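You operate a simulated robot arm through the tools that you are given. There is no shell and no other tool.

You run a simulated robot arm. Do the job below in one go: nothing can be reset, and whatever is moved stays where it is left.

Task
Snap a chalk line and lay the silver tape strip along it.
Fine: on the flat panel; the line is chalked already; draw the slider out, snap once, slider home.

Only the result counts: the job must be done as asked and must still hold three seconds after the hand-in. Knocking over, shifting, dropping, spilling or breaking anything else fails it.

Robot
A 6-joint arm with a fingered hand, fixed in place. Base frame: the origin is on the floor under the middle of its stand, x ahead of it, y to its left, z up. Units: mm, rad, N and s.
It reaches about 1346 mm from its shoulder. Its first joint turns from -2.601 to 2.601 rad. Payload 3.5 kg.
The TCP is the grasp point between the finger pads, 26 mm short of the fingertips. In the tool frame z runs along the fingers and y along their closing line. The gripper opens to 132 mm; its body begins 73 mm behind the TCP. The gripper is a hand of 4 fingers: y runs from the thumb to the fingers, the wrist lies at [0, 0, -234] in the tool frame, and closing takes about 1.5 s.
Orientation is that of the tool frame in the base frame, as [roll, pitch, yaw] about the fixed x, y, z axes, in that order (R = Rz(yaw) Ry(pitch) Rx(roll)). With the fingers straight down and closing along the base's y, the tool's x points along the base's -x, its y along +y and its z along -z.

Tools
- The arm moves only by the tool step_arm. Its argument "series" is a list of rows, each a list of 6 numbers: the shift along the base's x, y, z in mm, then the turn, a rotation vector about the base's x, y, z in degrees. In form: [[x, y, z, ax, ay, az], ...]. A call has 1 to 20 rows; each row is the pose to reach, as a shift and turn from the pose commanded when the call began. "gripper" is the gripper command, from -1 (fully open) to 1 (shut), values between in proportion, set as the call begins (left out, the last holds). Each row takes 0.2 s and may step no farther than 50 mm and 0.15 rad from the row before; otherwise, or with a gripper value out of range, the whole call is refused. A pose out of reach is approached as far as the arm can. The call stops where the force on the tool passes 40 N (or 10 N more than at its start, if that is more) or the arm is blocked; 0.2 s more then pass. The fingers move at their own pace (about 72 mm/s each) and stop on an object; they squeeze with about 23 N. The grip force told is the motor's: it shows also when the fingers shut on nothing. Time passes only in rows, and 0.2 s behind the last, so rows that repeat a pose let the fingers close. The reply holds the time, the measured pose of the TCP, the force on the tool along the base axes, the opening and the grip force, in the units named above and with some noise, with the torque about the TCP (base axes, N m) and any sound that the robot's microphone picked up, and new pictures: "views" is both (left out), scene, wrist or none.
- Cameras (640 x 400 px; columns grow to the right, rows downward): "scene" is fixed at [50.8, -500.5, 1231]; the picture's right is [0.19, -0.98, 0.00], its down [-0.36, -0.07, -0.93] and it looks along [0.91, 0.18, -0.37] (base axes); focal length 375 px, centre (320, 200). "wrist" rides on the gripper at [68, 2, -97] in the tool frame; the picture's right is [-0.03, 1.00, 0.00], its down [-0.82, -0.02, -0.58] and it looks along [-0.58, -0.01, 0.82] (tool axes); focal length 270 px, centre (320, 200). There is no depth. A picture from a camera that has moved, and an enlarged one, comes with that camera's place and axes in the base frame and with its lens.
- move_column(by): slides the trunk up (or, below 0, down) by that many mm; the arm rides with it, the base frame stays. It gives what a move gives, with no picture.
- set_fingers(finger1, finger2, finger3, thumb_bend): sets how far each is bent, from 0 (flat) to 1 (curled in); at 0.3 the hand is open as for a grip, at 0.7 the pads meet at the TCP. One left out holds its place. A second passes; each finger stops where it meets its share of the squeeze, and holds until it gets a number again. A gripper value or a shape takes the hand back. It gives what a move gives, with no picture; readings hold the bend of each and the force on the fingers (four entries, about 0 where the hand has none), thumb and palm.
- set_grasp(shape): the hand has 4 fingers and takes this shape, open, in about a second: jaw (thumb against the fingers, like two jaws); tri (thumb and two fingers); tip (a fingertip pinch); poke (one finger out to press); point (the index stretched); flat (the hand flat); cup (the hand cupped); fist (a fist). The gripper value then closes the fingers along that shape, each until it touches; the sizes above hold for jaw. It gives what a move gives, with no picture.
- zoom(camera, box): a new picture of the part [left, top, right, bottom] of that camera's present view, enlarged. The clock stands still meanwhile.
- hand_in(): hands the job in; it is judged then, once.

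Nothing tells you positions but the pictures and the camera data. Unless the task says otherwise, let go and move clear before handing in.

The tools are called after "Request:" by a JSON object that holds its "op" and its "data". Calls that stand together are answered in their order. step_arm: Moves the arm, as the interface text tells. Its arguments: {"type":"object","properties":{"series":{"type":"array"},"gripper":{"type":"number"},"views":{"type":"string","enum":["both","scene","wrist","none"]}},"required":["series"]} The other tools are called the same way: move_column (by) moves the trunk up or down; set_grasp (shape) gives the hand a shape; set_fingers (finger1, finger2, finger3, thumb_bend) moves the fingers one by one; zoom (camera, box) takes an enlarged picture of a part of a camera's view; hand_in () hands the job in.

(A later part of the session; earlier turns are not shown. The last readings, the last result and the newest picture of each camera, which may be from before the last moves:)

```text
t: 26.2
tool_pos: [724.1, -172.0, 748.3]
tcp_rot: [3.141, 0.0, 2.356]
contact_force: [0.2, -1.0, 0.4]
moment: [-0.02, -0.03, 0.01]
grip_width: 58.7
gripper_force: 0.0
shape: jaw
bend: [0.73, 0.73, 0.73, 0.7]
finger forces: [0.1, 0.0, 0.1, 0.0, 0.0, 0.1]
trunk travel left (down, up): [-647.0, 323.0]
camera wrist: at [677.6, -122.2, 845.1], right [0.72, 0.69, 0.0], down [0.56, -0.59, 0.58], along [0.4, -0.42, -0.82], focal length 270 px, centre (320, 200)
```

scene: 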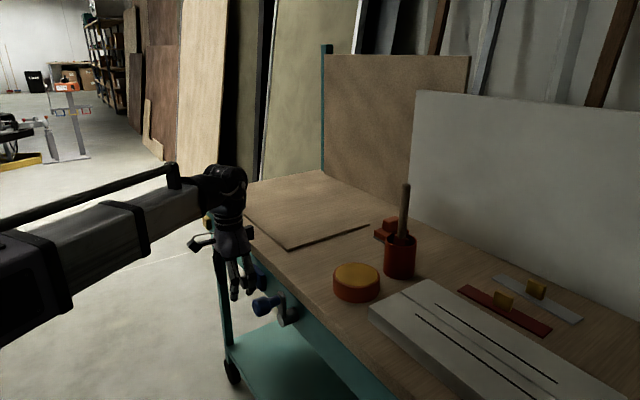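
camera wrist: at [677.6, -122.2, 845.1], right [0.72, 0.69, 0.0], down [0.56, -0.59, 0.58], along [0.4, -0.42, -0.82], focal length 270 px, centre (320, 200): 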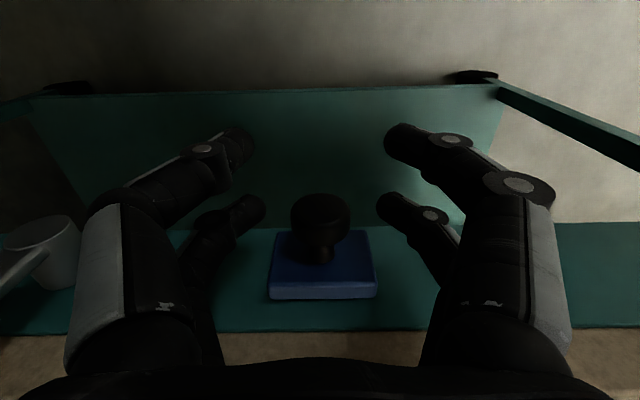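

The slider stays out. I'll zoom in on both panels to check whether a string has appeared.

Request:
{"op": "zoom", "data": {"camera": "scene", "box": [240, 160, 400, 260]}}

Request:
{"op": "zoom", "data": {"camera": "scene", "box": [360, 260, 520, 400]}}

Request:
{"op": "zoom", "data": {"camera": "scene", "box": [400, 80, 640, 260]}}

Request:
{"op": "step_arm", "data": {"series": [[-14, 14, 0, 0, 0, 0], [-28, 28, 0, 0, 0, 0], [-42, 42, 0, 0, 0, 0], [-56, 56, 0, 0, 0, 0], [-65, 65, 0, 0, 0, 0]], "views": "both"}}

```text
4.00 times, centred on (320, 210) of scene
camera zoom: at [50.8, -500.5, 1231.0], right [0.19, -0.98, 0.0], down [-0.36, -0.07, -0.93], along [0.91, 0.18, -0.37], focal length 1501 px, centre (320, 160)
```

zoom: 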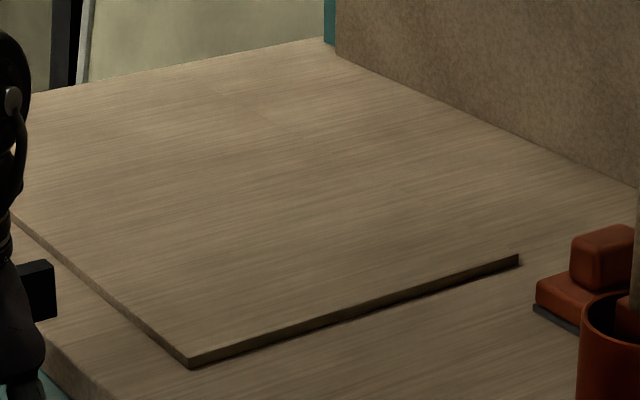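

```text
2.86 times, centred on (440, 330) of scene
camera zoom: at [50.8, -500.5, 1231.0], right [0.19, -0.98, 0.0], down [-0.36, -0.07, -0.93], along [0.91, 0.18, -0.37], focal length 1072 px, centre (-23, -171)
```

zoom: 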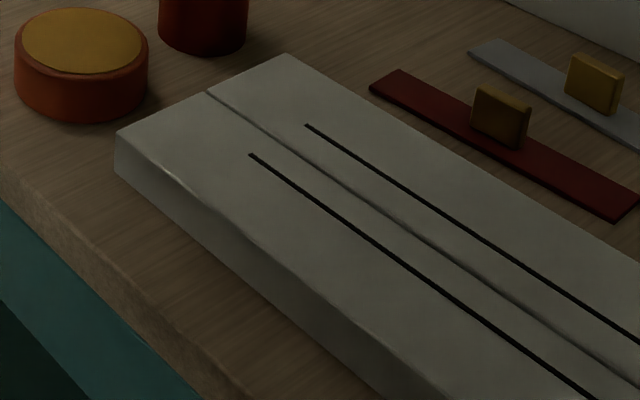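

```text
2.22 times, centred on (520, 170) of scene
camera zoom: at [50.8, -500.5, 1231.0], right [0.19, -0.98, 0.0], down [-0.36, -0.07, -0.93], along [0.91, 0.18, -0.37], focal length 834 px, centre (-124, 267)
```

zoom: 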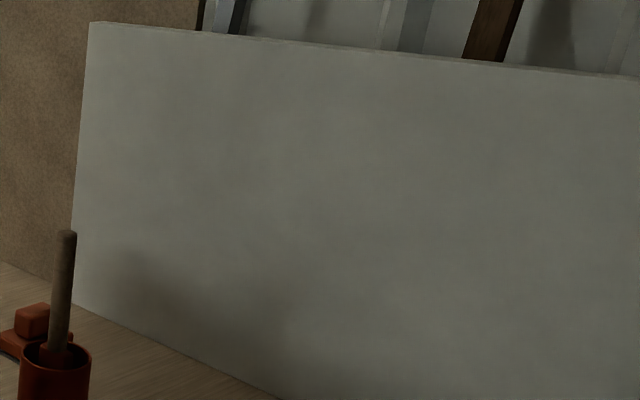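

```text
t: 27.4
tool_pos: [661.5, -107.3, 747.8]
tcp_rot: [-3.14, -0.001, 2.354]
contact_force: [0.0, -1.6, -0.9]
moment: [0.06, -0.03, 0.01]
grip_width: 58.8
gripper_force: 0.0
shape: jaw
bend: [0.73, 0.73, 0.73, 0.7]
finger forces: [0.0, 0.1, 0.0, 0.1, 0.0, 0.1]
trunk travel left (down, up): [-647.0, 323.0]
camera wrist: at [613.8, -56.2, 845.0], right [0.72, 0.69, 0.0], down [0.56, -0.59, 0.58], along [0.4, -0.42, -0.82], focal length 270 px, centre (320, 200)
```

scene: 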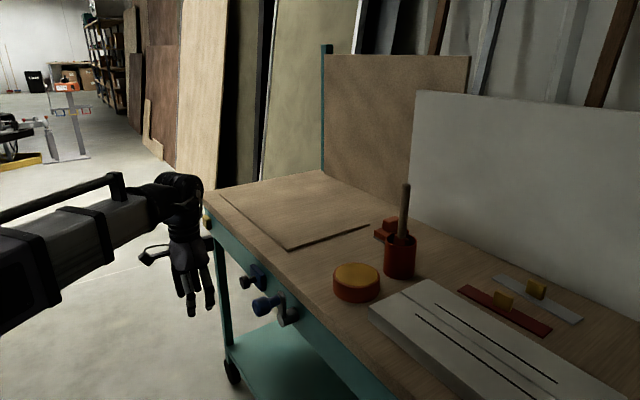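
wrist: 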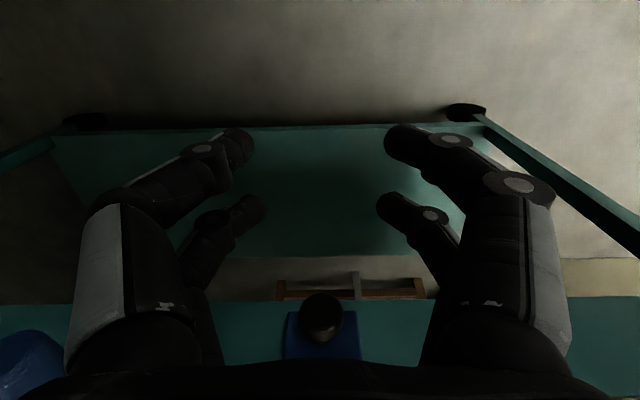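

Nothing new shows on the panels yet, so the snap needs its own action, and the yellow block at the end of the rail looks like a push button at about (1025, 54, 729). I'll close the fingers and bring the hand in front of it.

Request:
{"op": "step_arm", "data": {"series": [[30, 22.5, 0, 0, 0, 0], [60, 45, 0, 0, 0, 0], [90, 67.5, 0, 0, 0, 0], [120, 90, 0, 0, 0, 0], [150, 112.5, 0, 0, 0, 0], [180, 135, 0, 0, 0, 0], [210, 157.5, 0, 0, 0, 0], [240, 180, 0, 0, 0, 0], [270, 202.5, 0, 0, 0, 0], [300, 224.7, 0, 0, 0, 0], [300, 224.7, 0, 0, 0, 0]], "gripper": 1, "views": "both"}}

Request:
{"op": "zoom", "data": {"camera": "scene", "box": [130, 120, 290, 280]}}

```text
t: 29.8
tool_pos: [959.0, 114.9, 747.4]
tcp_rot: [3.141, 0.0, 2.355]
contact_force: [0.6, 0.5, 1.1]
moment: [-0.01, -0.01, 0.01]
grip_width: 0.1
gripper_force: 23.0
shape: jaw
bend: [0.62, 0.63, 0.63, 0.7]
finger forces: [0.1, 0.0, 0.1, 0.0, 0.0, 0.1]
trunk travel left (down, up): [-647.0, 323.0]
camera wrist: at [912.6, 166.2, 844.9], right [0.72, 0.69, 0.0], down [0.56, -0.59, 0.58], along [0.4, -0.42, -0.82], focal length 270 px, centre (320, 200)
```

scene: 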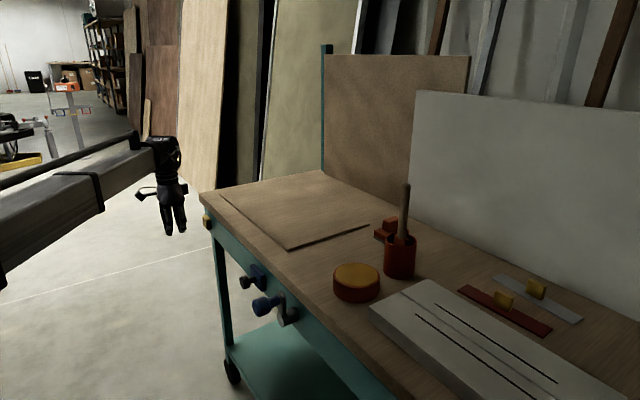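
wrist: 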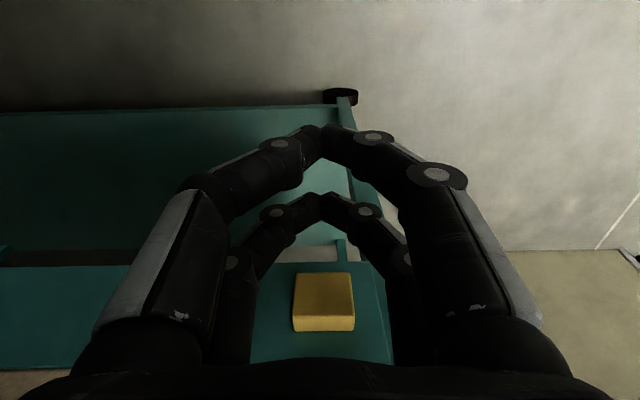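

```text
2.50 times, centred on (210, 200) of scene
camera zoom: at [50.8, -500.5, 1231.0], right [0.19, -0.98, 0.0], down [-0.36, -0.07, -0.93], along [0.91, 0.18, -0.37], focal length 938 px, centre (595, 200)
```

zoom: 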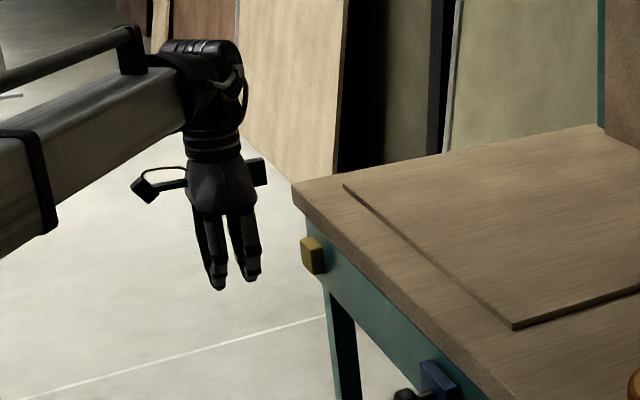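

The button is lined up at z 712–747, and the closed fingertips reach down to about z 723. I'll approach in coarse steps, then press in small ones while watching the force and sound.

Request:
{"op": "step_arm", "data": {"series": [[14, -12, 0, 0, 0, 0], [27, -25, 0, 0, 0, 0], [36, -34, 0, 0, 0, 0]], "views": "both"}}

Request:
{"op": "zoom", "data": {"camera": "scene", "box": [150, 150, 270, 270]}}

```text
t: 30.6
tool_pos: [996.0, 81.5, 748.1]
tcp_rot: [3.141, -0.001, 2.357]
contact_force: [0.8, -0.2, -0.3]
moment: [0.01, 0.0, -0.04]
grip_width: 0.0
gripper_force: 23.0
shape: jaw
bend: [0.62, 0.63, 0.63, 0.7]
finger forces: [0.0, 0.0, 0.0, 0.0, 0.0, 0.0]
trunk travel left (down, up): [-647.0, 323.0]
camera wrist: at [949.3, 133.2, 845.0], right [0.72, 0.69, 0.0], down [0.56, -0.59, 0.58], along [0.4, -0.42, -0.82], focal length 270 px, centre (320, 200)
```

scene: 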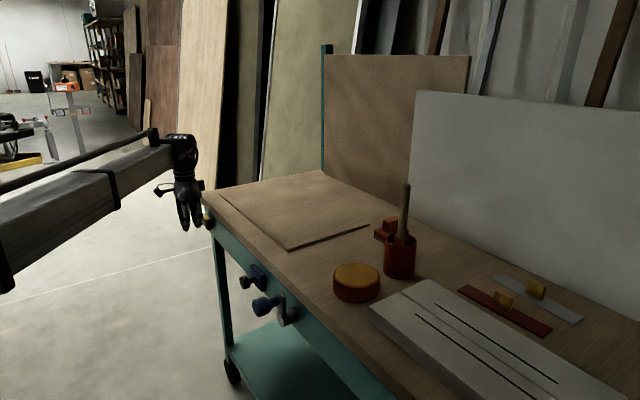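
wrist: 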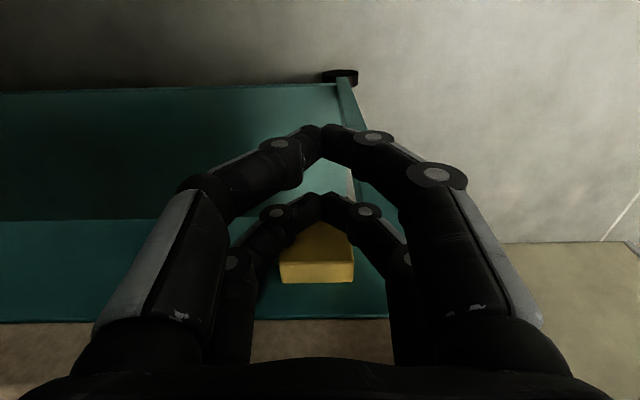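

```text
3.33 times, centred on (210, 210) of scene
camera zoom: at [50.8, -500.5, 1231.0], right [0.19, -0.98, 0.0], down [-0.36, -0.07, -0.93], along [0.91, 0.18, -0.37], focal length 1251 px, centre (687, 167)
```

zoom: 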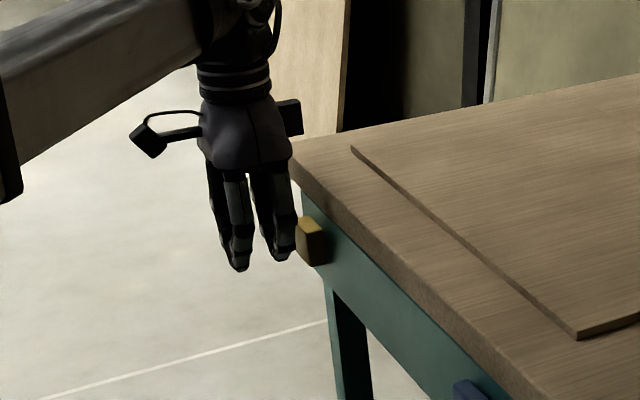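

The fingertips are right in front of the button. I'll press in slowly.

Request:
{"op": "step_arm", "data": {"series": [[2, -2, 0, 0, 0, 0], [4, -4, 0, 0, 0, 0], [6, -6, 0, 0, 0, 0], [8, -8, 0, 0, 0, 0]], "views": "wrist"}}

```text
t: 31.6
tool_pos: [1004.4, 74.5, 748.4]
tcp_rot: [3.141, 0.0, 2.357]
contact_force: [0.1, -0.1, -0.9]
moment: [0.0, 0.02, 0.05]
grip_width: 0.2
gripper_force: 23.3
shape: jaw
bend: [0.62, 0.63, 0.63, 0.7]
finger forces: [0.1, 0.1, 0.3, 0.0, 0.1, 0.1]
trunk travel left (down, up): [-647.0, 323.0]
camera wrist: at [956.9, 124.8, 845.0], right [0.72, 0.69, 0.0], down [0.56, -0.59, 0.58], along [0.4, -0.42, -0.82], focal length 270 px, centre (320, 200)
```

wrist: 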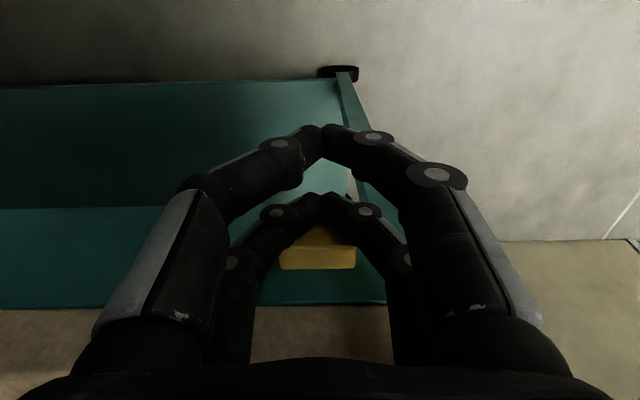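

Request:
{"op": "step_arm", "data": {"series": [[1.5, -1.5, 0, 0, 0, 0], [3, -3, 0, 0, 0, 0], [4.5, -4.5, 0, 0, 0, 0], [6, -6, 0, 0, 0, 0]], "views": "wrist"}}

```text
t: 32.6
tool_pos: [1009.7, 68.3, 748.1]
tcp_rot: [-3.14, 0.0, 2.357]
contact_force: [-4.0, 3.9, 0.5]
moment: [0.02, 0.01, -0.06]
grip_width: 0.0
gripper_force: 22.5
shape: jaw
bend: [0.62, 0.63, 0.63, 0.7]
finger forces: [0.0, 0.7, 3.0, 0.1, 0.1, 0.0]
trunk travel left (down, up): [-647.0, 323.0]
heard: click
camera wrist: at [962.3, 119.4, 845.2], right [0.72, 0.69, 0.0], down [0.56, -0.59, 0.58], along [0.4, -0.42, -0.82], focal length 270 px, centre (320, 200)
```

wrist: 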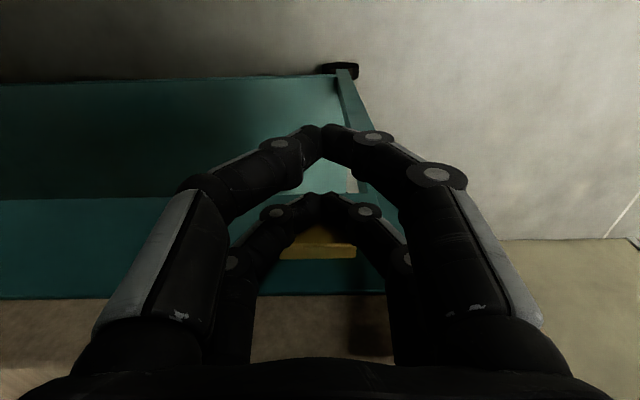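

A click, so the yellow block is the snap trigger and it has fired once. I'll back straight off and look for the line.

Request:
{"op": "step_arm", "data": {"series": [[-5, 5, 0, 0, 0, 0], [-12, 12, 0, 0, 0, 0], [-24, 24, 0, 0, 0, 0], [-38, 38, 0, 0, 0, 0], [-52, 52, 0, 0, 0, 0]], "views": "both"}}

Request:
{"op": "zoom", "data": {"camera": "scene", "box": [360, 260, 600, 400]}}

Request:
{"op": "zoom", "data": {"camera": "scene", "box": [200, 160, 400, 300]}}

```text
t: 33.8
tool_pos: [956.9, 121.2, 747.8]
tcp_rot: [-3.141, 0.0, 2.357]
contact_force: [0.1, -1.3, -1.2]
moment: [0.02, 0.0, -0.01]
grip_width: 0.1
gripper_force: 22.8
shape: jaw
bend: [0.62, 0.63, 0.63, 0.7]
finger forces: [0.0, 0.1, 0.1, 0.0, 0.0, 0.0]
trunk travel left (down, up): [-647.0, 323.0]
camera wrist: at [909.7, 171.0, 845.0], right [0.72, 0.69, 0.0], down [0.56, -0.59, 0.58], along [0.4, -0.42, -0.82], focal length 270 px, centre (320, 200)
```

scene: 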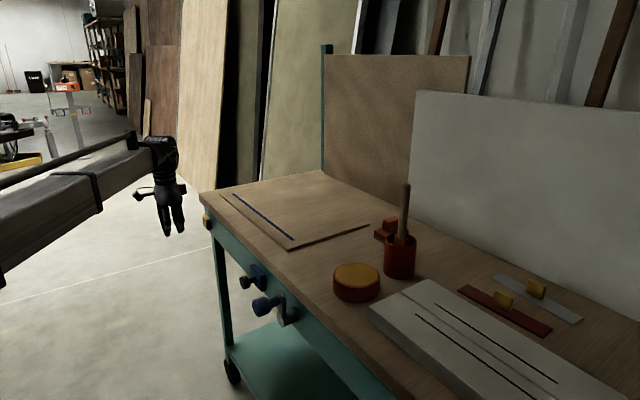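
wrist: 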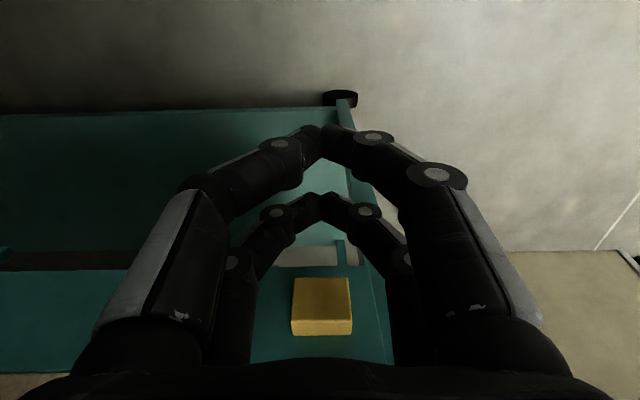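

```text
2.67 times, centred on (480, 330) of scene
camera zoom: at [50.8, -500.5, 1231.0], right [0.19, -0.98, 0.0], down [-0.36, -0.07, -0.93], along [0.91, 0.18, -0.37], focal length 1001 px, centre (-107, -147)
```

zoom: 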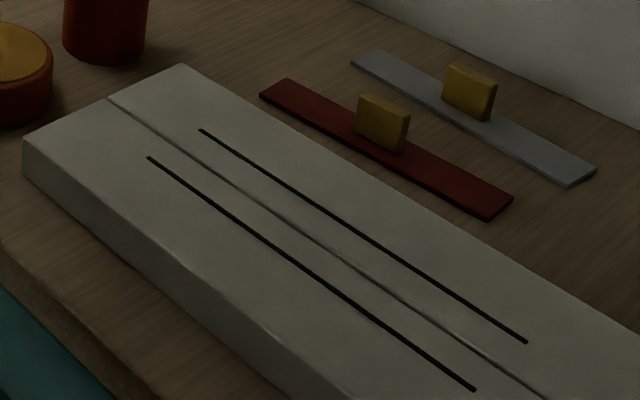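

```text
2.86 times, centred on (300, 230) of scene
camera zoom: at [50.8, -500.5, 1231.0], right [0.19, -0.98, 0.0], down [-0.36, -0.07, -0.93], along [0.91, 0.18, -0.37], focal length 1072 px, centre (377, 114)
```

zoom: 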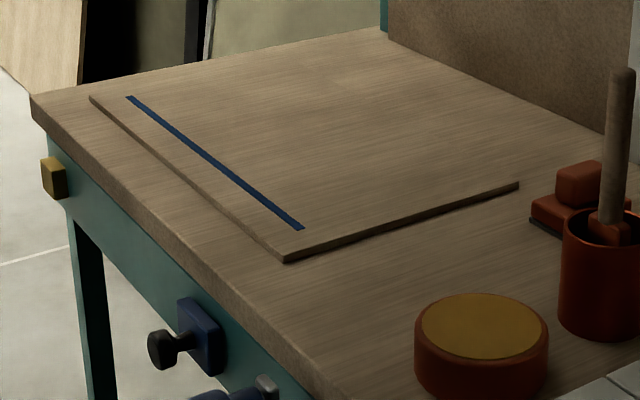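

A blue chalk line has appeared on the thin wooden sheet at the left, so that is the flat panel. Next I'll return to the slider knob and take it home.

Request:
{"op": "step_arm", "data": {"series": [[-29.5, -22.8, 0, 0, 0, 0], [-59, -45.7, 0, 0, 0, 0], [-88.6, -68.5, 0, 0, 0, 0], [-118, -91.4, 0, 0, 0, 0], [-147.7, -114.2, 0, 0, 0, 0], [-177, -137, 0, 0, 0, 0], [-206.8, -160, 0, 0, 0, 0], [-236, -182.8, 0, 0, 0, 0], [-266, -205.6, 0, 0, 0, 0], [-295.5, -228.5, 0, 0, 0, 0], [-295.5, -228.5, 0, 0, 0, 0]], "gripper": 0.1, "views": "wrist"}}

```text
t: 36.2
tool_pos: [662.9, -109.1, 748.6]
tcp_rot: [-3.142, 0.0, 2.357]
contact_force: [-0.3, -0.3, 0.0]
moment: [-0.04, -0.01, 0.02]
grip_width: 59.3
gripper_force: 0.0
shape: jaw
bend: [0.73, 0.73, 0.73, 0.7]
finger forces: [0.0, 0.1, 0.0, 0.0, 0.0, 0.1]
trunk travel left (down, up): [-647.0, 323.0]
camera wrist: at [615.5, -58.7, 845.1], right [0.72, 0.69, 0.0], down [0.56, -0.59, 0.58], along [0.4, -0.42, -0.82], focal length 270 px, centre (320, 200)
```

wrist: 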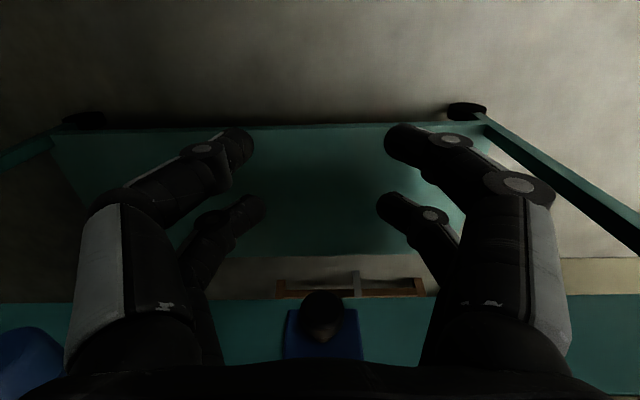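

The knob is where I left it. I'll move in, grip it and slide home.

Request:
{"op": "step_arm", "data": {"series": [[15, -15, 0, 0, 0, 0], [30, -30, 0, 0, 0, 0], [45, -45, 0, 0, 0, 0], [62, -62, 0, 0, 0, 0], [62, -62, 0, 0, 0, 0]], "views": "wrist"}}

Request:
{"op": "step_arm", "data": {"series": [[0, 0, 0, 0, 0, 0], [0, 0, 0, 0, 0, 0], [0, 0, 0, 0, 0, 0], [0, 0, 0, 0, 0, 0], [0, 0, 0, 0, 0, 0], [0, 0, 0, 0, 0, 0]], "gripper": 1, "views": "wrist"}}

```text
t: 37.4
tool_pos: [723.3, -169.5, 748.9]
tcp_rot: [3.14, -0.001, 2.357]
contact_force: [0.4, -0.1, -0.9]
moment: [-0.03, -0.05, -0.01]
grip_width: 59.2
gripper_force: 0.1
shape: jaw
bend: [0.73, 0.73, 0.73, 0.7]
finger forces: [0.0, 0.0, 0.1, 0.1, 0.1, 0.0]
trunk travel left (down, up): [-647.0, 323.0]
camera wrist: at [676.4, -119.8, 845.0], right [0.72, 0.69, 0.0], down [0.56, -0.59, 0.58], along [0.4, -0.42, -0.82], focal length 270 px, centre (320, 200)
```

wrist: 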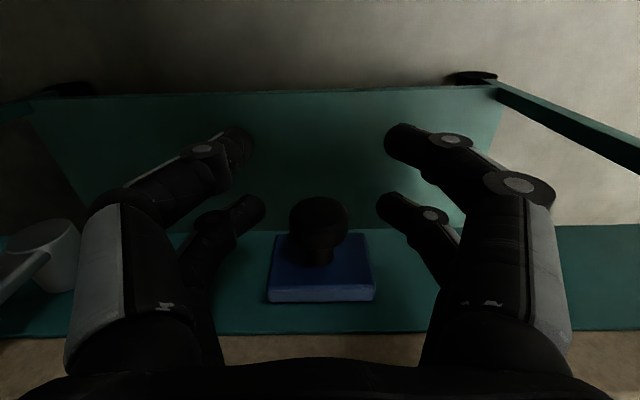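

```text
t: 38.8
tool_pos: [723.4, -170.5, 747.9]
tcp_rot: [3.141, 0.001, 2.355]
contact_force: [-0.7, 0.0, -7.2]
moment: [0.1, 0.12, -0.03]
grip_width: 0.0
gripper_force: 22.6
shape: jaw
bend: [0.6, 0.73, 0.73, 0.7]
finger forces: [0.0, 19.9, 20.3, 0.0, 0.0, 0.0]
trunk travel left (down, up): [-647.0, 323.0]
camera wrist: at [676.6, -119.6, 844.7], right [0.72, 0.69, 0.0], down [0.56, -0.59, 0.58], along [0.4, -0.42, -0.82], focal length 270 px, centre (320, 200)
```

wrist: 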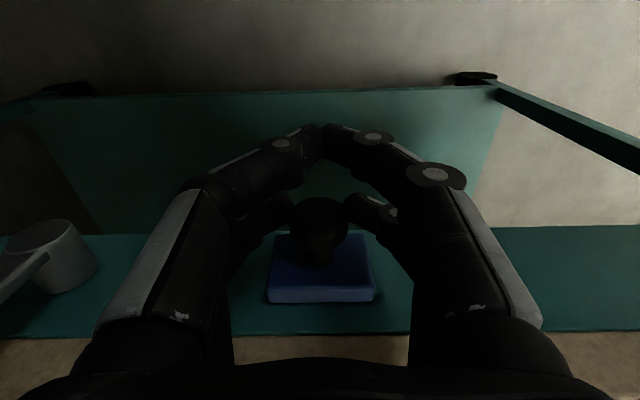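

The grip is good. The home position is about 262 mm back along the rail, so I'll slide most of the way and then creep the rest.

Request:
{"op": "step_arm", "data": {"series": [[10, 10, 0, 0, 0, 0], [20, 20, 0, 0, 0, 0], [30, 30, 0, 0, 0, 0], [40, 40, 0, 0, 0, 0], [50, 50, 0, 0, 0, 0], [60, 60, 0, 0, 0, 0], [70, 70, 0, 0, 0, 0], [80, 80, 0, 0, 0, 0], [90, 90, 0, 0, 0, 0], [100, 100, 0, 0, 0, 0], [110, 110, 0, 0, 0, 0], [120, 120, 0, 0, 0, 0], [130, 130, 0, 0, 0, 0], [140, 140, 0, 0, 0, 0], [150, 150, 0, 0, 0, 0], [160, 160, 0, 0, 0, 0], [170, 170, 0, 0, 0, 0], [176, 176, 0, 0, 0, 0]], "views": "wrist"}}

```text
t: 42.6
tool_pos: [900.5, 6.4, 748.5]
tcp_rot: [-3.141, 0.0, 2.355]
contact_force: [-10.6, 8.6, -9.3]
moment: [0.25, 0.3, -0.1]
grip_width: 0.1
gripper_force: 22.9
shape: jaw
bend: [0.6, 0.73, 0.73, 0.7]
finger forces: [0.0, 21.2, 22.2, 0.0, 0.1, 0.0]
trunk travel left (down, up): [-647.0, 323.0]
camera wrist: at [854.2, 56.8, 844.8], right [0.72, 0.69, 0.0], down [0.56, -0.59, 0.58], along [0.4, -0.42, -0.82], focal length 270 px, centre (320, 200)
```

wrist: 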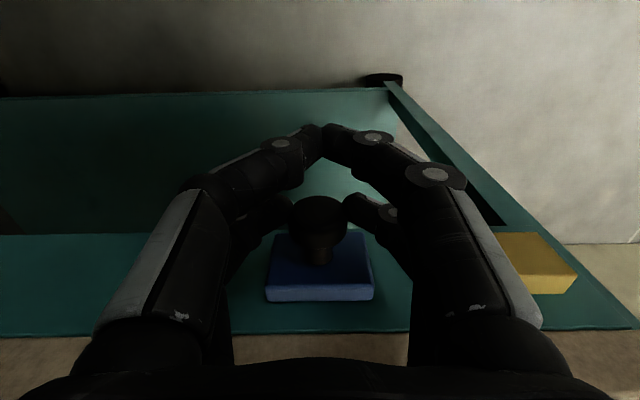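

There is a little sideways load, so I'll correct it and creep the last 12 mm to home, watching for the stop.

Request:
{"op": "step_arm", "data": {"series": [[1, 3, 0, 0, 0, 0], [3, 5, 0, 0, 0, 0], [5, 7, 0, 0, 0, 0], [6.5, 8.5, 0, 0, 0, 0]], "views": "wrist"}}

```text
t: 43.6
tool_pos: [906.6, 13.6, 747.6]
tcp_rot: [-3.141, -0.001, 2.356]
contact_force: [-2.5, 0.8, -7.4]
moment: [0.08, 0.14, -0.04]
grip_width: 0.0
gripper_force: 23.5
shape: jaw
bend: [0.6, 0.73, 0.73, 0.7]
finger forces: [0.0, 20.5, 22.3, 0.0, 0.1, 0.1]
trunk travel left (down, up): [-647.0, 323.0]
camera wrist: at [860.7, 64.3, 844.6], right [0.72, 0.69, 0.0], down [0.56, -0.59, 0.58], along [0.4, -0.42, -0.82], focal length 270 px, centre (320, 200)
```

wrist: 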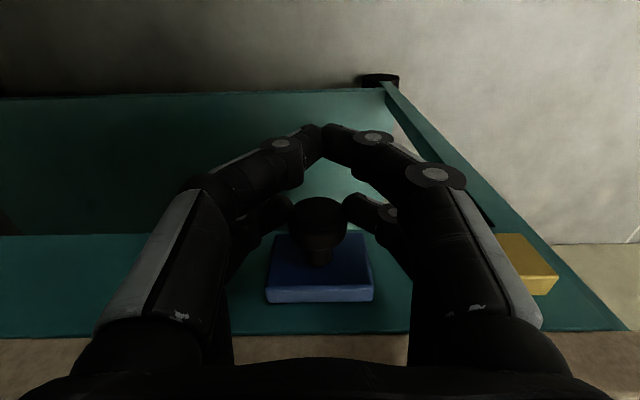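

Almost home now. I'll nudge the last few millimetres and check for a stop.

Request:
{"op": "step_arm", "data": {"series": [[1, 1, 0, 0, 0, 0], [2, 2, 0, 0, 0, 0], [3, 3, 0, 0, 0, 0], [4, 4, 0, 0, 0, 0]], "views": "wrist"}}

```text
t: 44.6
tool_pos: [910.9, 16.8, 748.8]
tcp_rot: [-3.141, 0.0, 2.357]
contact_force: [-7.1, -9.0, -8.2]
moment: [-0.08, 0.28, -0.2]
grip_width: 0.1
gripper_force: 22.7
shape: jaw
bend: [0.6, 0.73, 0.73, 0.7]
finger forces: [0.0, 17.1, 26.4, 0.0, 0.1, 0.0]
trunk travel left (down, up): [-647.0, 323.0]
camera wrist: at [863.6, 67.3, 844.8], right [0.73, 0.69, 0.0], down [0.56, -0.59, 0.58], along [0.4, -0.42, -0.82], focal length 270 px, centre (320, 200)
```

wrist: 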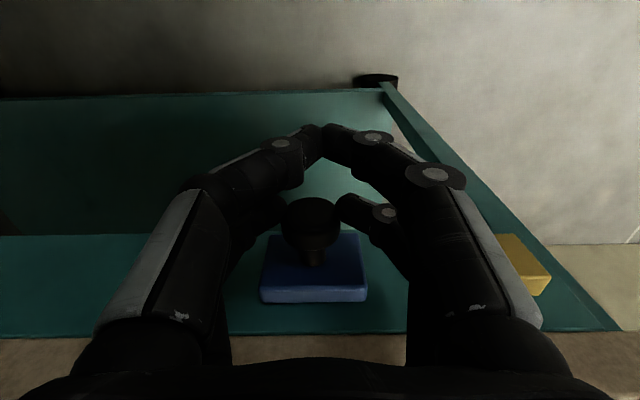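

The home stop is reached: force is up and the slider no longer moves. I'll ease off, open and back out.

Request:
{"op": "step_arm", "data": {"series": [[-1.2, -1.2, 0, 0, 0, 0], [-2, -2, 0, 0, 0, 0]], "views": "none"}}

Request:
{"op": "step_arm", "data": {"series": [[0, 0, 0, 0, 0, 0], [0, 0, 0, 0, 0, 0], [0, 0, 0, 0, 0, 0], [0, 0, 0, 0, 0, 0]], "gripper": 0.0, "views": "wrist"}}

Request:
{"op": "step_arm", "data": {"series": [[-14, 14, 0, 0, 0, 0], [-28, 28, 0, 0, 0, 0], [-42, 42, 0, 0, 0, 0], [-56, 56, 0, 0, 0, 0], [-70, 70, 0, 0, 0, 0], [-80, 80, 0, 0, 0, 0]], "views": "both"}}

```text
t: 45.2
tool_pos: [909.8, 15.7, 748.5]
tcp_rot: [3.14, 0.0, 2.356]
contact_force: [-0.5, -3.3, -6.3]
moment: [-0.06, 0.18, -0.05]
grip_width: 0.1
gripper_force: 23.4
shape: jaw
bend: [0.6, 0.73, 0.73, 0.7]
finger forces: [0.0, 20.5, 22.3, 0.0, 0.0, 0.0]
trunk travel left (down, up): [-647.0, 323.0]
```

```text
t: 46.2
tool_pos: [907.9, 16.3, 748.6]
tcp_rot: [-3.141, -0.001, 2.359]
contact_force: [0.4, 0.3, 0.1]
moment: [-0.01, -0.02, 0.02]
grip_width: 65.7
gripper_force: 0.0
shape: jaw
bend: [0.73, 0.73, 0.73, 0.7]
finger forces: [0.0, 0.1, 0.1, 0.0, 0.0, 0.1]
trunk travel left (down, up): [-647.0, 323.0]
camera wrist: at [861.9, 66.5, 845.0], right [0.72, 0.69, 0.0], down [0.56, -0.59, 0.58], along [0.4, -0.42, -0.82], focal length 270 px, centre (320, 200)
```

wrist: 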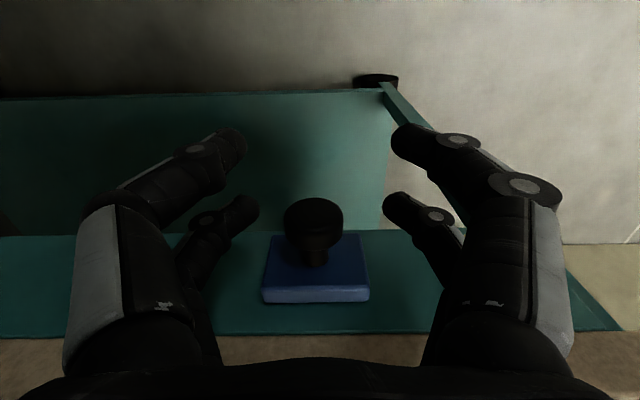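

```text
t: 47.6
tool_pos: [828.9, 97.7, 748.0]
tcp_rot: [3.14, 0.001, 2.358]
contact_force: [-0.1, -0.1, 0.7]
moment: [0.0, 0.0, -0.01]
grip_width: 65.4
gripper_force: 0.0
shape: jaw
bend: [0.73, 0.73, 0.73, 0.7]
finger forces: [0.1, 0.0, 0.0, 0.0, 0.0, 0.0]
trunk travel left (down, up): [-647.0, 323.0]
camera wrist: at [782.2, 146.8, 845.0], right [0.73, 0.69, 0.0], down [0.56, -0.59, 0.58], along [0.4, -0.42, -0.82], focal length 270 px, centre (320, 200)
```

scene: 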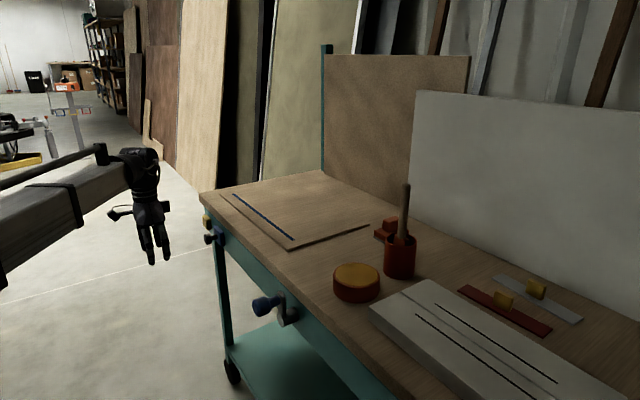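
wrist: 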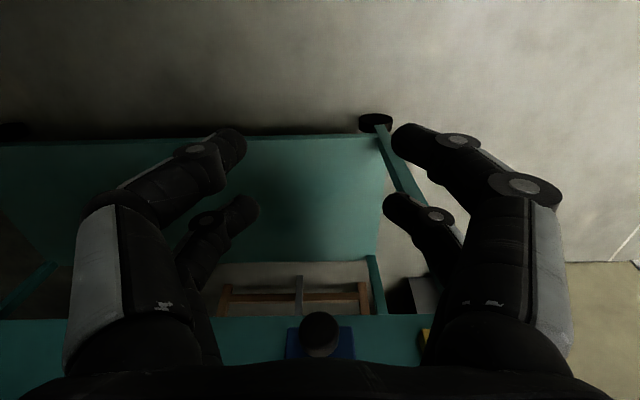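

The slider is back home where it started. I'll raise the trunk and look at the chalk line from above to locate it.

Request:
{"op": "move_column", "data": {"by": 300}}

Request:
{"op": "step_arm", "data": {"series": [[10, -10, 0, 0, 0, 0], [20, -20, 0, 0, 0, 0], [30, -30, 0, 0, 0, 0], [40, -40, 0, 0, 0, 0], [40, -40, 0, 0, 0, 0]], "gripper": -1, "views": "both"}}

Request:
{"op": "zoom", "data": {"camera": "wrist", "box": [180, 150, 460, 325]}}

```text
t: 50.6
tool_pos: [829.4, 97.4, 1048.2]
tcp_rot: [3.141, 0.001, 2.356]
contact_force: [0.6, 0.0, 0.8]
moment: [0.01, 0.02, 0.01]
grip_width: 65.5
gripper_force: 0.1
shape: jaw
bend: [0.73, 0.73, 0.73, 0.7]
finger forces: [0.1, 0.0, 0.1, 0.0, 0.0, 0.0]
trunk travel left (down, up): [-947.0, 23.0]
```

```text
t: 51.8
tool_pos: [869.5, 56.3, 1047.2]
tcp_rot: [-3.141, 0.0, 2.354]
contact_force: [-0.2, -0.2, 0.1]
moment: [0.03, -0.01, 0.01]
grip_width: 131.8
gripper_force: 0.1
shape: jaw
bend: [0.3, 0.3, 0.3, 0.3]
finger forces: [0.1, 0.0, 0.1, 0.0, 0.1, 0.0]
trunk travel left (down, up): [-947.0, 23.0]
camera wrist: at [822.5, 106.6, 1145.1], right [0.72, 0.69, 0.0], down [0.56, -0.59, 0.58], along [0.4, -0.42, -0.82], focal length 270 px, centre (320, 200)
```

scene: 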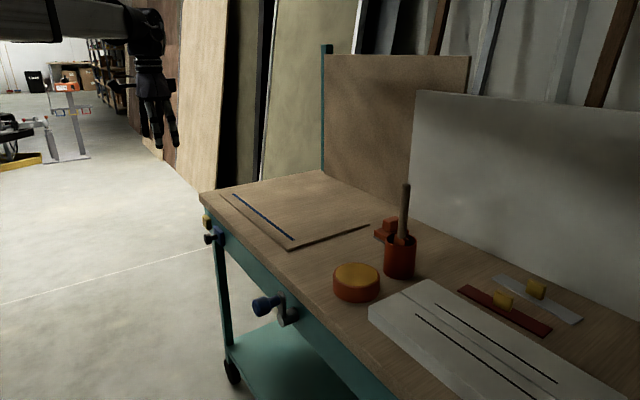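
wrist: 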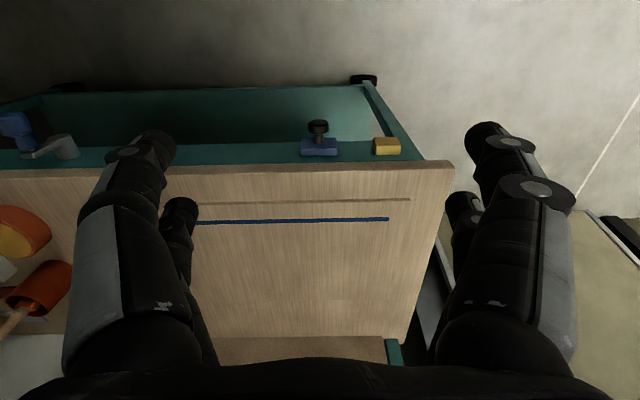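

```text
2.29 times, centred on (320, 238) of wrist
camera zoom: at [822.5, 106.6, 1145.1], right [0.72, 0.69, 0.0], down [0.56, -0.59, 0.58], along [0.4, -0.42, -0.82], focal length 618 px, centre (320, 114)
```

zoom: 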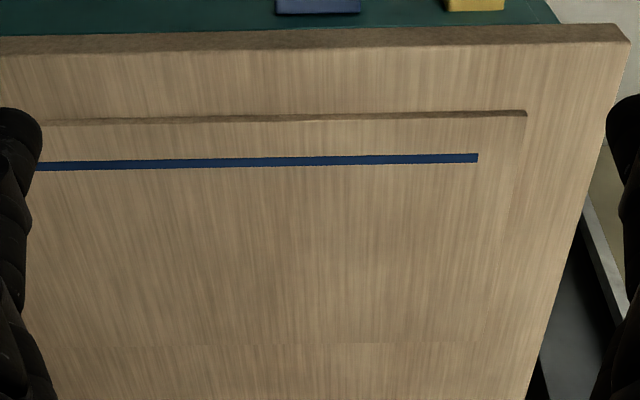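

The chalk line is on the flat sheet, parallel to the front edge, and the slider is home. I'll raise the trunk fully and go over to inspect the silver strip.

Request:
{"op": "move_column", "data": {"by": 22}}

Request:
{"op": "step_arm", "data": {"series": [[-12.3, -38.2, 0, 0, 0, 0], [-24.6, -76.3, 0, 0, 0, 0], [-36.9, -114.5, 0, 0, 0, 0], [-49.2, -152.6, 0, 0, 0, 0], [-61.5, -190.8, 0, 0, 0, 0], [-73.8, -229, 0, 0, 0, 0], [-86.1, -267, 0, 0, 0, 0], [-98.4, -305.2, 0, 0, 0, 0], [-110.7, -343.4, 0, 0, 0, 0], [-123, -381.5, 0, 0, 0, 0], [-135.3, -419.7, 0, 0, 0, 0], [-147.6, -457.8, 0, 0, 0, 0], [-160, -496, 0, 0, 0, 0], [-172.2, -534, 0, 0, 0, 0], [-184.5, -572, 0, 0, 0, 0], [-197, -610.4, 0, 0, 0, 0], [-209, -648.6, 0, 0, 0, 0], [-221.4, -686.7, 0, 0, 0, 0], [-233.7, -724.9, 0, 0, 0, 0], [-246, -763, 0, 0, 0, 0]], "views": "both"}}

Request:
{"op": "zoom", "data": {"camera": "wrist", "box": [180, 150, 460, 325]}}

```text
t: 52.5
tool_pos: [869.1, 56.2, 1070.0]
tcp_rot: [-3.141, 0.0, 2.356]
contact_force: [0.1, -0.3, 0.6]
moment: [0.0, 0.03, -0.01]
grip_width: 132.2
gripper_force: 0.0
shape: jaw
bend: [0.3, 0.3, 0.3, 0.3]
finger forces: [0.0, 0.0, 0.0, 0.1, 0.1, 0.0]
trunk travel left (down, up): [-969.0, 1.0]
```

```text
t: 56.7
tool_pos: [626.0, -707.0, 1069.5]
tcp_rot: [3.141, 0.001, 2.356]
contact_force: [0.1, 0.0, 0.1]
moment: [0.02, 0.0, -0.01]
grip_width: 132.0
gripper_force: 0.2
shape: jaw
bend: [0.3, 0.3, 0.3, 0.3]
finger forces: [0.0, 0.0, 0.0, 0.0, 0.0, 0.1]
trunk travel left (down, up): [-969.0, 1.0]
camera wrist: at [578.2, -657.0, 1166.8], right [0.72, 0.69, 0.0], down [0.56, -0.59, 0.58], along [0.4, -0.42, -0.82], focal length 270 px, centre (320, 200)
```

scene: 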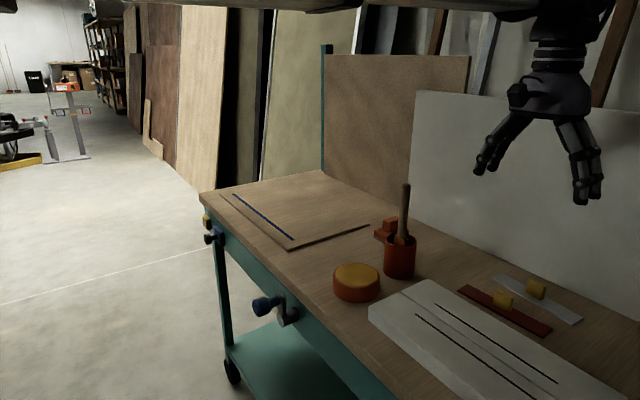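
wrist: 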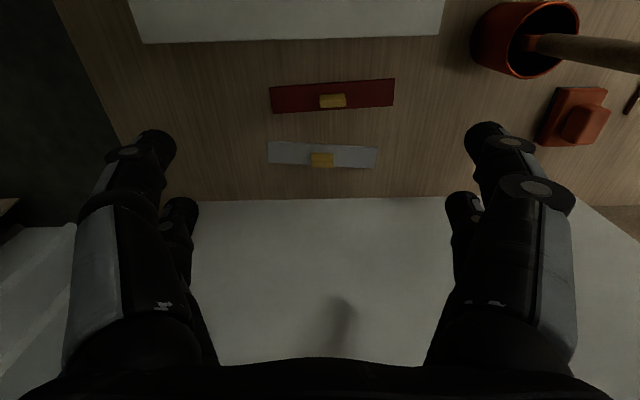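

```text
2.29 times, centred on (320, 238) of wrist
camera zoom: at [578.2, -657.0, 1166.8], right [0.72, 0.69, 0.0], down [0.56, -0.59, 0.58], along [0.4, -0.42, -0.82], focal length 618 px, centre (320, 114)
```

zoom: 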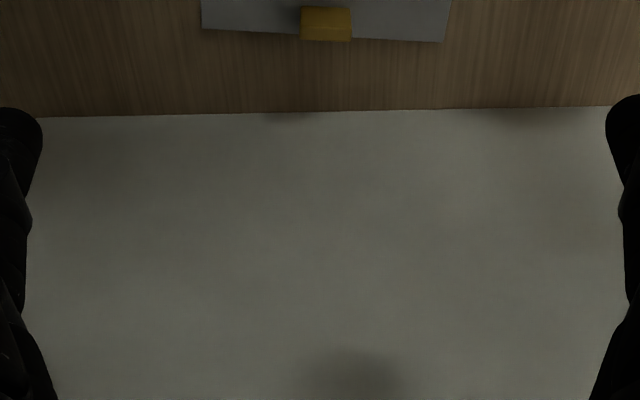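

I have a good view of both strips from above. I'll zoom in on the silver strip to measure its pose.

Request:
{"op": "zoom", "data": {"camera": "wrist", "box": [250, 60, 410, 190]}}

Request:
{"op": "zoom", "data": {"camera": "wrist", "box": [255, 125, 395, 185]}}

Request:
{"op": "zoom", "data": {"camera": "scene", "box": [450, 255, 600, 345]}}

```text
3.08 times, centred on (330, 125) of wrist
camera zoom: at [578.2, -657.0, 1166.8], right [0.72, 0.69, 0.0], down [0.56, -0.59, 0.58], along [0.4, -0.42, -0.82], focal length 832 px, centre (289, 431)
```

zoom: 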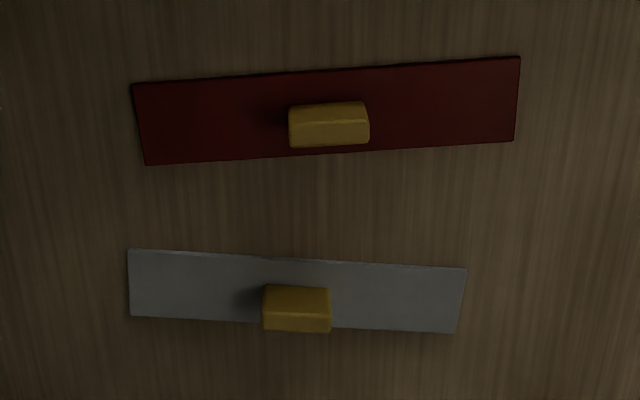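

```text
4.57 times, centred on (325, 155) of wrist
camera zoom: at [578.2, -657.0, 1166.8], right [0.72, 0.69, 0.0], down [0.56, -0.59, 0.58], along [0.4, -0.42, -0.82], focal length 1236 px, centre (297, 406)
```

zoom: 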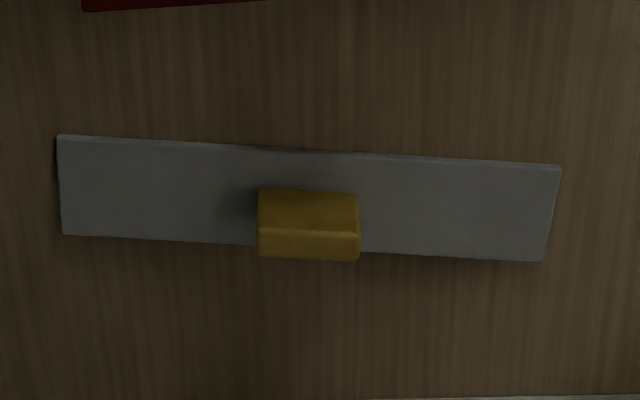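

```text
4.27 times, centred on (525, 300) of scene
camera zoom: at [50.8, -500.5, 1231.0], right [0.19, -0.98, 0.0], down [-0.36, -0.07, -0.93], along [0.91, 0.18, -0.37], focal length 1601 px, centre (-555, -227)
```

zoom: 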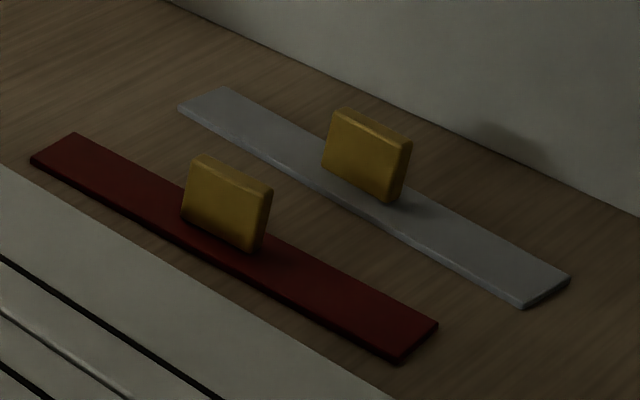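

The silver strip is about 154×34 mm, and its handle (about 30×10×27 mm) is centred near (699, -779). It's turned about 5° from the bench axis. I'll turn the hand so it closes across the thin side of the handle and hover above it.

Request:
{"op": "step_arm", "data": {"series": [[0, 0, 0, 0, 0, 8.5], [0, 0, 0, 0, 0, 17], [0, 0, 0, 0, 0, 25.5], [0, 0, 0, 0, 0, 34], [0, 0, 0, 0, 0, 42.5], [0, 0, 0, 0, 0, 51], [0, 0, 0, 0, 0, 59.5], [0, 0, 0, 0, 0, 68], [0, 0, 0, 0, 0, 76.5], [0, 0, 0, 0, 0, 85], [15, -21, 0, 0, 0, 85], [29, -42, 0, 0, 0, 85], [44, -63, 0, 0, 0, 85], [58.2, -84.2, 0, 0, 0, 85]], "gripper": 0.0, "views": "both"}}

```text
t: 59.7
tool_pos: [722.2, -758.2, 1068.7]
tcp_rot: [-3.138, -0.022, -2.543]
contact_force: [0.7, -0.2, -1.1]
moment: [0.02, 0.0, 0.01]
grip_width: 66.5
gripper_force: 0.1
shape: jaw
bend: [0.73, 0.73, 0.73, 0.7]
finger forces: [0.1, 0.1, 0.0, 0.0, 0.0, 0.1]
out of reach, approached as far as the arm can: row 10, 11, 12, 13, 14
trunk travel left (down, up): [-969.0, 1.0]
camera wrist: at [667.4, -793.4, 1167.9], right [-0.54, 0.84, 0.0], down [0.7, 0.45, 0.56], along [0.47, 0.3, -0.83], focal length 270 px, centre (320, 200)
```

scene: 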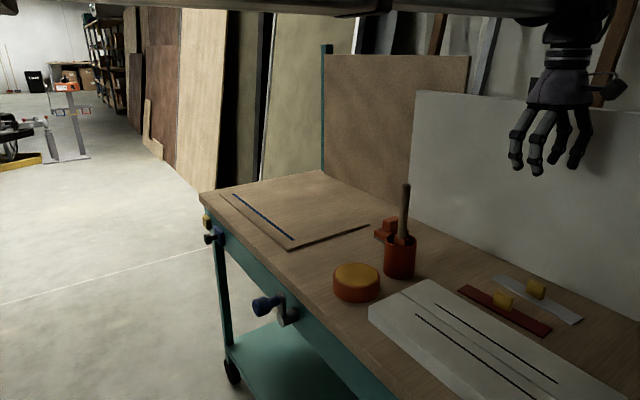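
wrist: 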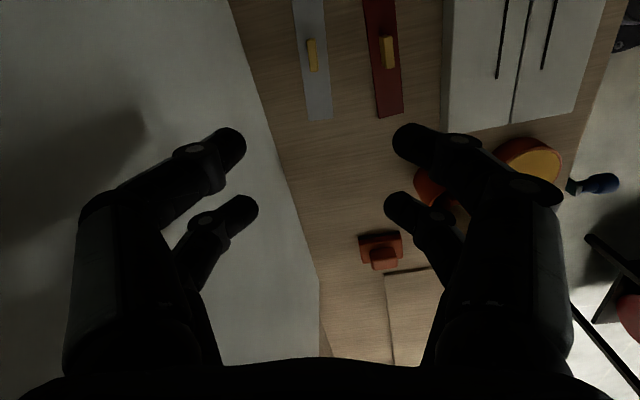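

The wrist yaw limit stopped me just short and left a slight tilt. I'll undo the tilt and rotate the other way instead, with the camera on the left-hand side, which should be well within range.

Request:
{"op": "step_arm", "data": {"series": [[-8, 8, 0, 0.44, -0.46, -5], [-20, 20, 0, 0.88, -0.93, -9]], "views": "none"}}

```text
t: 60.3
tool_pos: [700.1, -736.1, 1070.9]
tcp_rot: [3.141, -0.003, -2.702]
contact_force: [-0.4, -0.9, -0.2]
moment: [-0.01, -0.01, 0.0]
grip_width: 66.5
gripper_force: 0.1
shape: jaw
bend: [0.73, 0.73, 0.73, 0.7]
finger forces: [0.0, 0.0, 0.0, 0.1, 0.1, 0.1]
trunk travel left (down, up): [-969.0, 1.0]
```

The tilt is fixed. Next I'll rotate the hand the other way, to yaw ≈ 40°, keeping clear of the back panel.

Request:
{"op": "step_arm", "data": {"series": [[0, 0, 0, 0, 0, -8.26], [0, 0, 0, 0, 0, -16.52], [0, 0, 0, 0, 0, -24.78], [0, 0, 0, 0, 0, -33.04], [0, 0, 0, 0, 0, -41.3], [0, 0, 0, 0, 0, -49.56], [0, 0, 0, 0, 0, -57.82], [0, 0, 0, 0, 0, -66.08], [0, 0, 0, 0, 0, -74.34], [0, 0, 0, 0, 0, -82.6], [0, 0, 0, 0, 0, -90.86], [0, 0, 0, 0, 0, -99.12], [0, 0, 0, 0, 0, -107.38], [0, 0, 0, 0, 0, -115.64], [0, 0, 0, 0, 0, -123.9], [0, 0, 0, 0, 0, -132.16], [0, 0, 0, 0, 0, -140.42], [0, 0, 0, 0, 0, -148.68], [0, 0, 0, 0, 0, -156.94], [0, 0, 0, 0, 0, -165.2]], "views": "both"}}

```text
t: 64.5
tool_pos: [699.8, -736.5, 1069.5]
tcp_rot: [3.14, 0.0, 0.696]
contact_force: [0.7, -0.3, 0.4]
moment: [0.0, 0.0, -0.01]
grip_width: 66.6
gripper_force: 0.0
shape: jaw
bend: [0.73, 0.73, 0.73, 0.7]
finger forces: [0.1, 0.1, 0.1, 0.0, 0.1, 0.0]
trunk travel left (down, up): [-969.0, 1.0]
camera wrist: at [754.3, -693.5, 1167.1], right [0.62, -0.78, 0.0], down [-0.64, -0.51, 0.58], along [-0.45, -0.36, -0.82], focal length 270 px, centre (320, 200)
```

scene: 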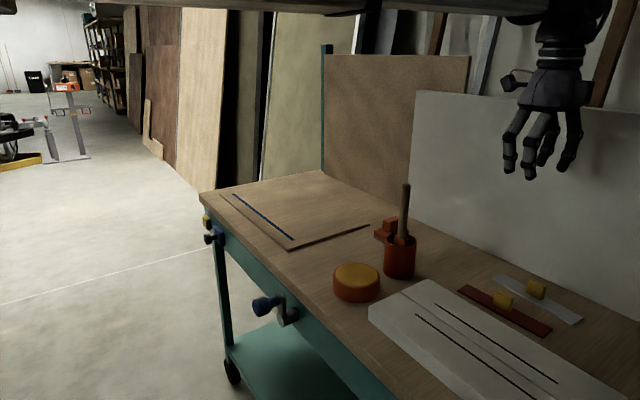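
wrist: 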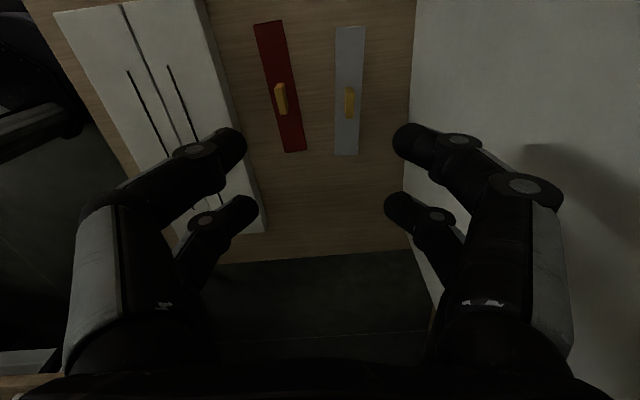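

That yaw works (39.9°), and the silver strip now runs straight up the image. I'll zoom in to re-measure the handle position from this side.

Request:
{"op": "zoom", "data": {"camera": "wrist", "box": [240, 10, 420, 170]}}

Request:
{"op": "zoom", "data": {"camera": "wrist", "box": [300, 70, 400, 130]}}

```text
2.50 times, centred on (330, 90) of wrist
camera zoom: at [754.3, -693.5, 1167.1], right [0.62, -0.78, 0.0], down [-0.64, -0.51, 0.58], along [-0.45, -0.36, -0.82], focal length 676 px, centre (295, 475)
```

zoom: 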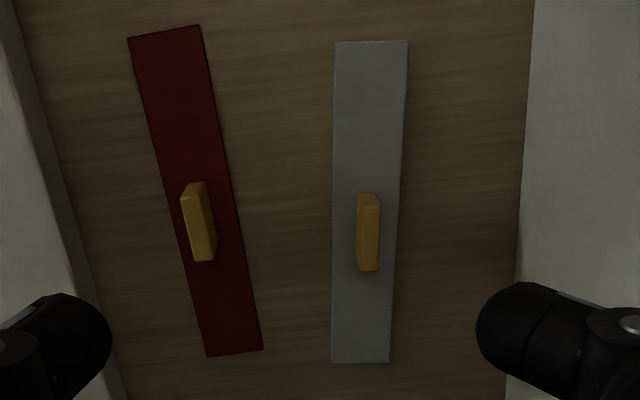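

```text
6.40 times, centred on (350, 100) of wrist
camera zoom: at [754.3, -693.5, 1167.1], right [0.62, -0.78, 0.0], down [-0.64, -0.51, 0.58], along [-0.45, -0.36, -0.82], focal length 1730 px, centre (128, 840)
```

zoom: 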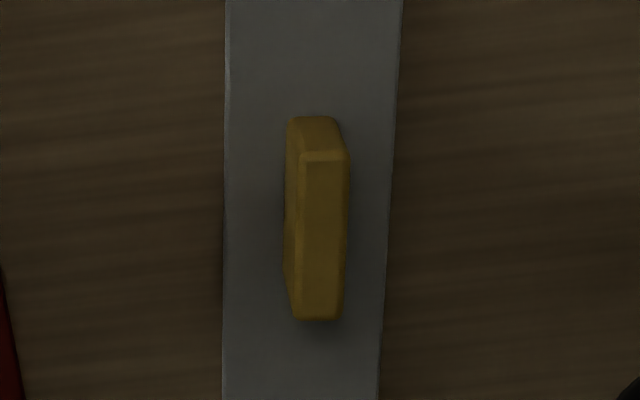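

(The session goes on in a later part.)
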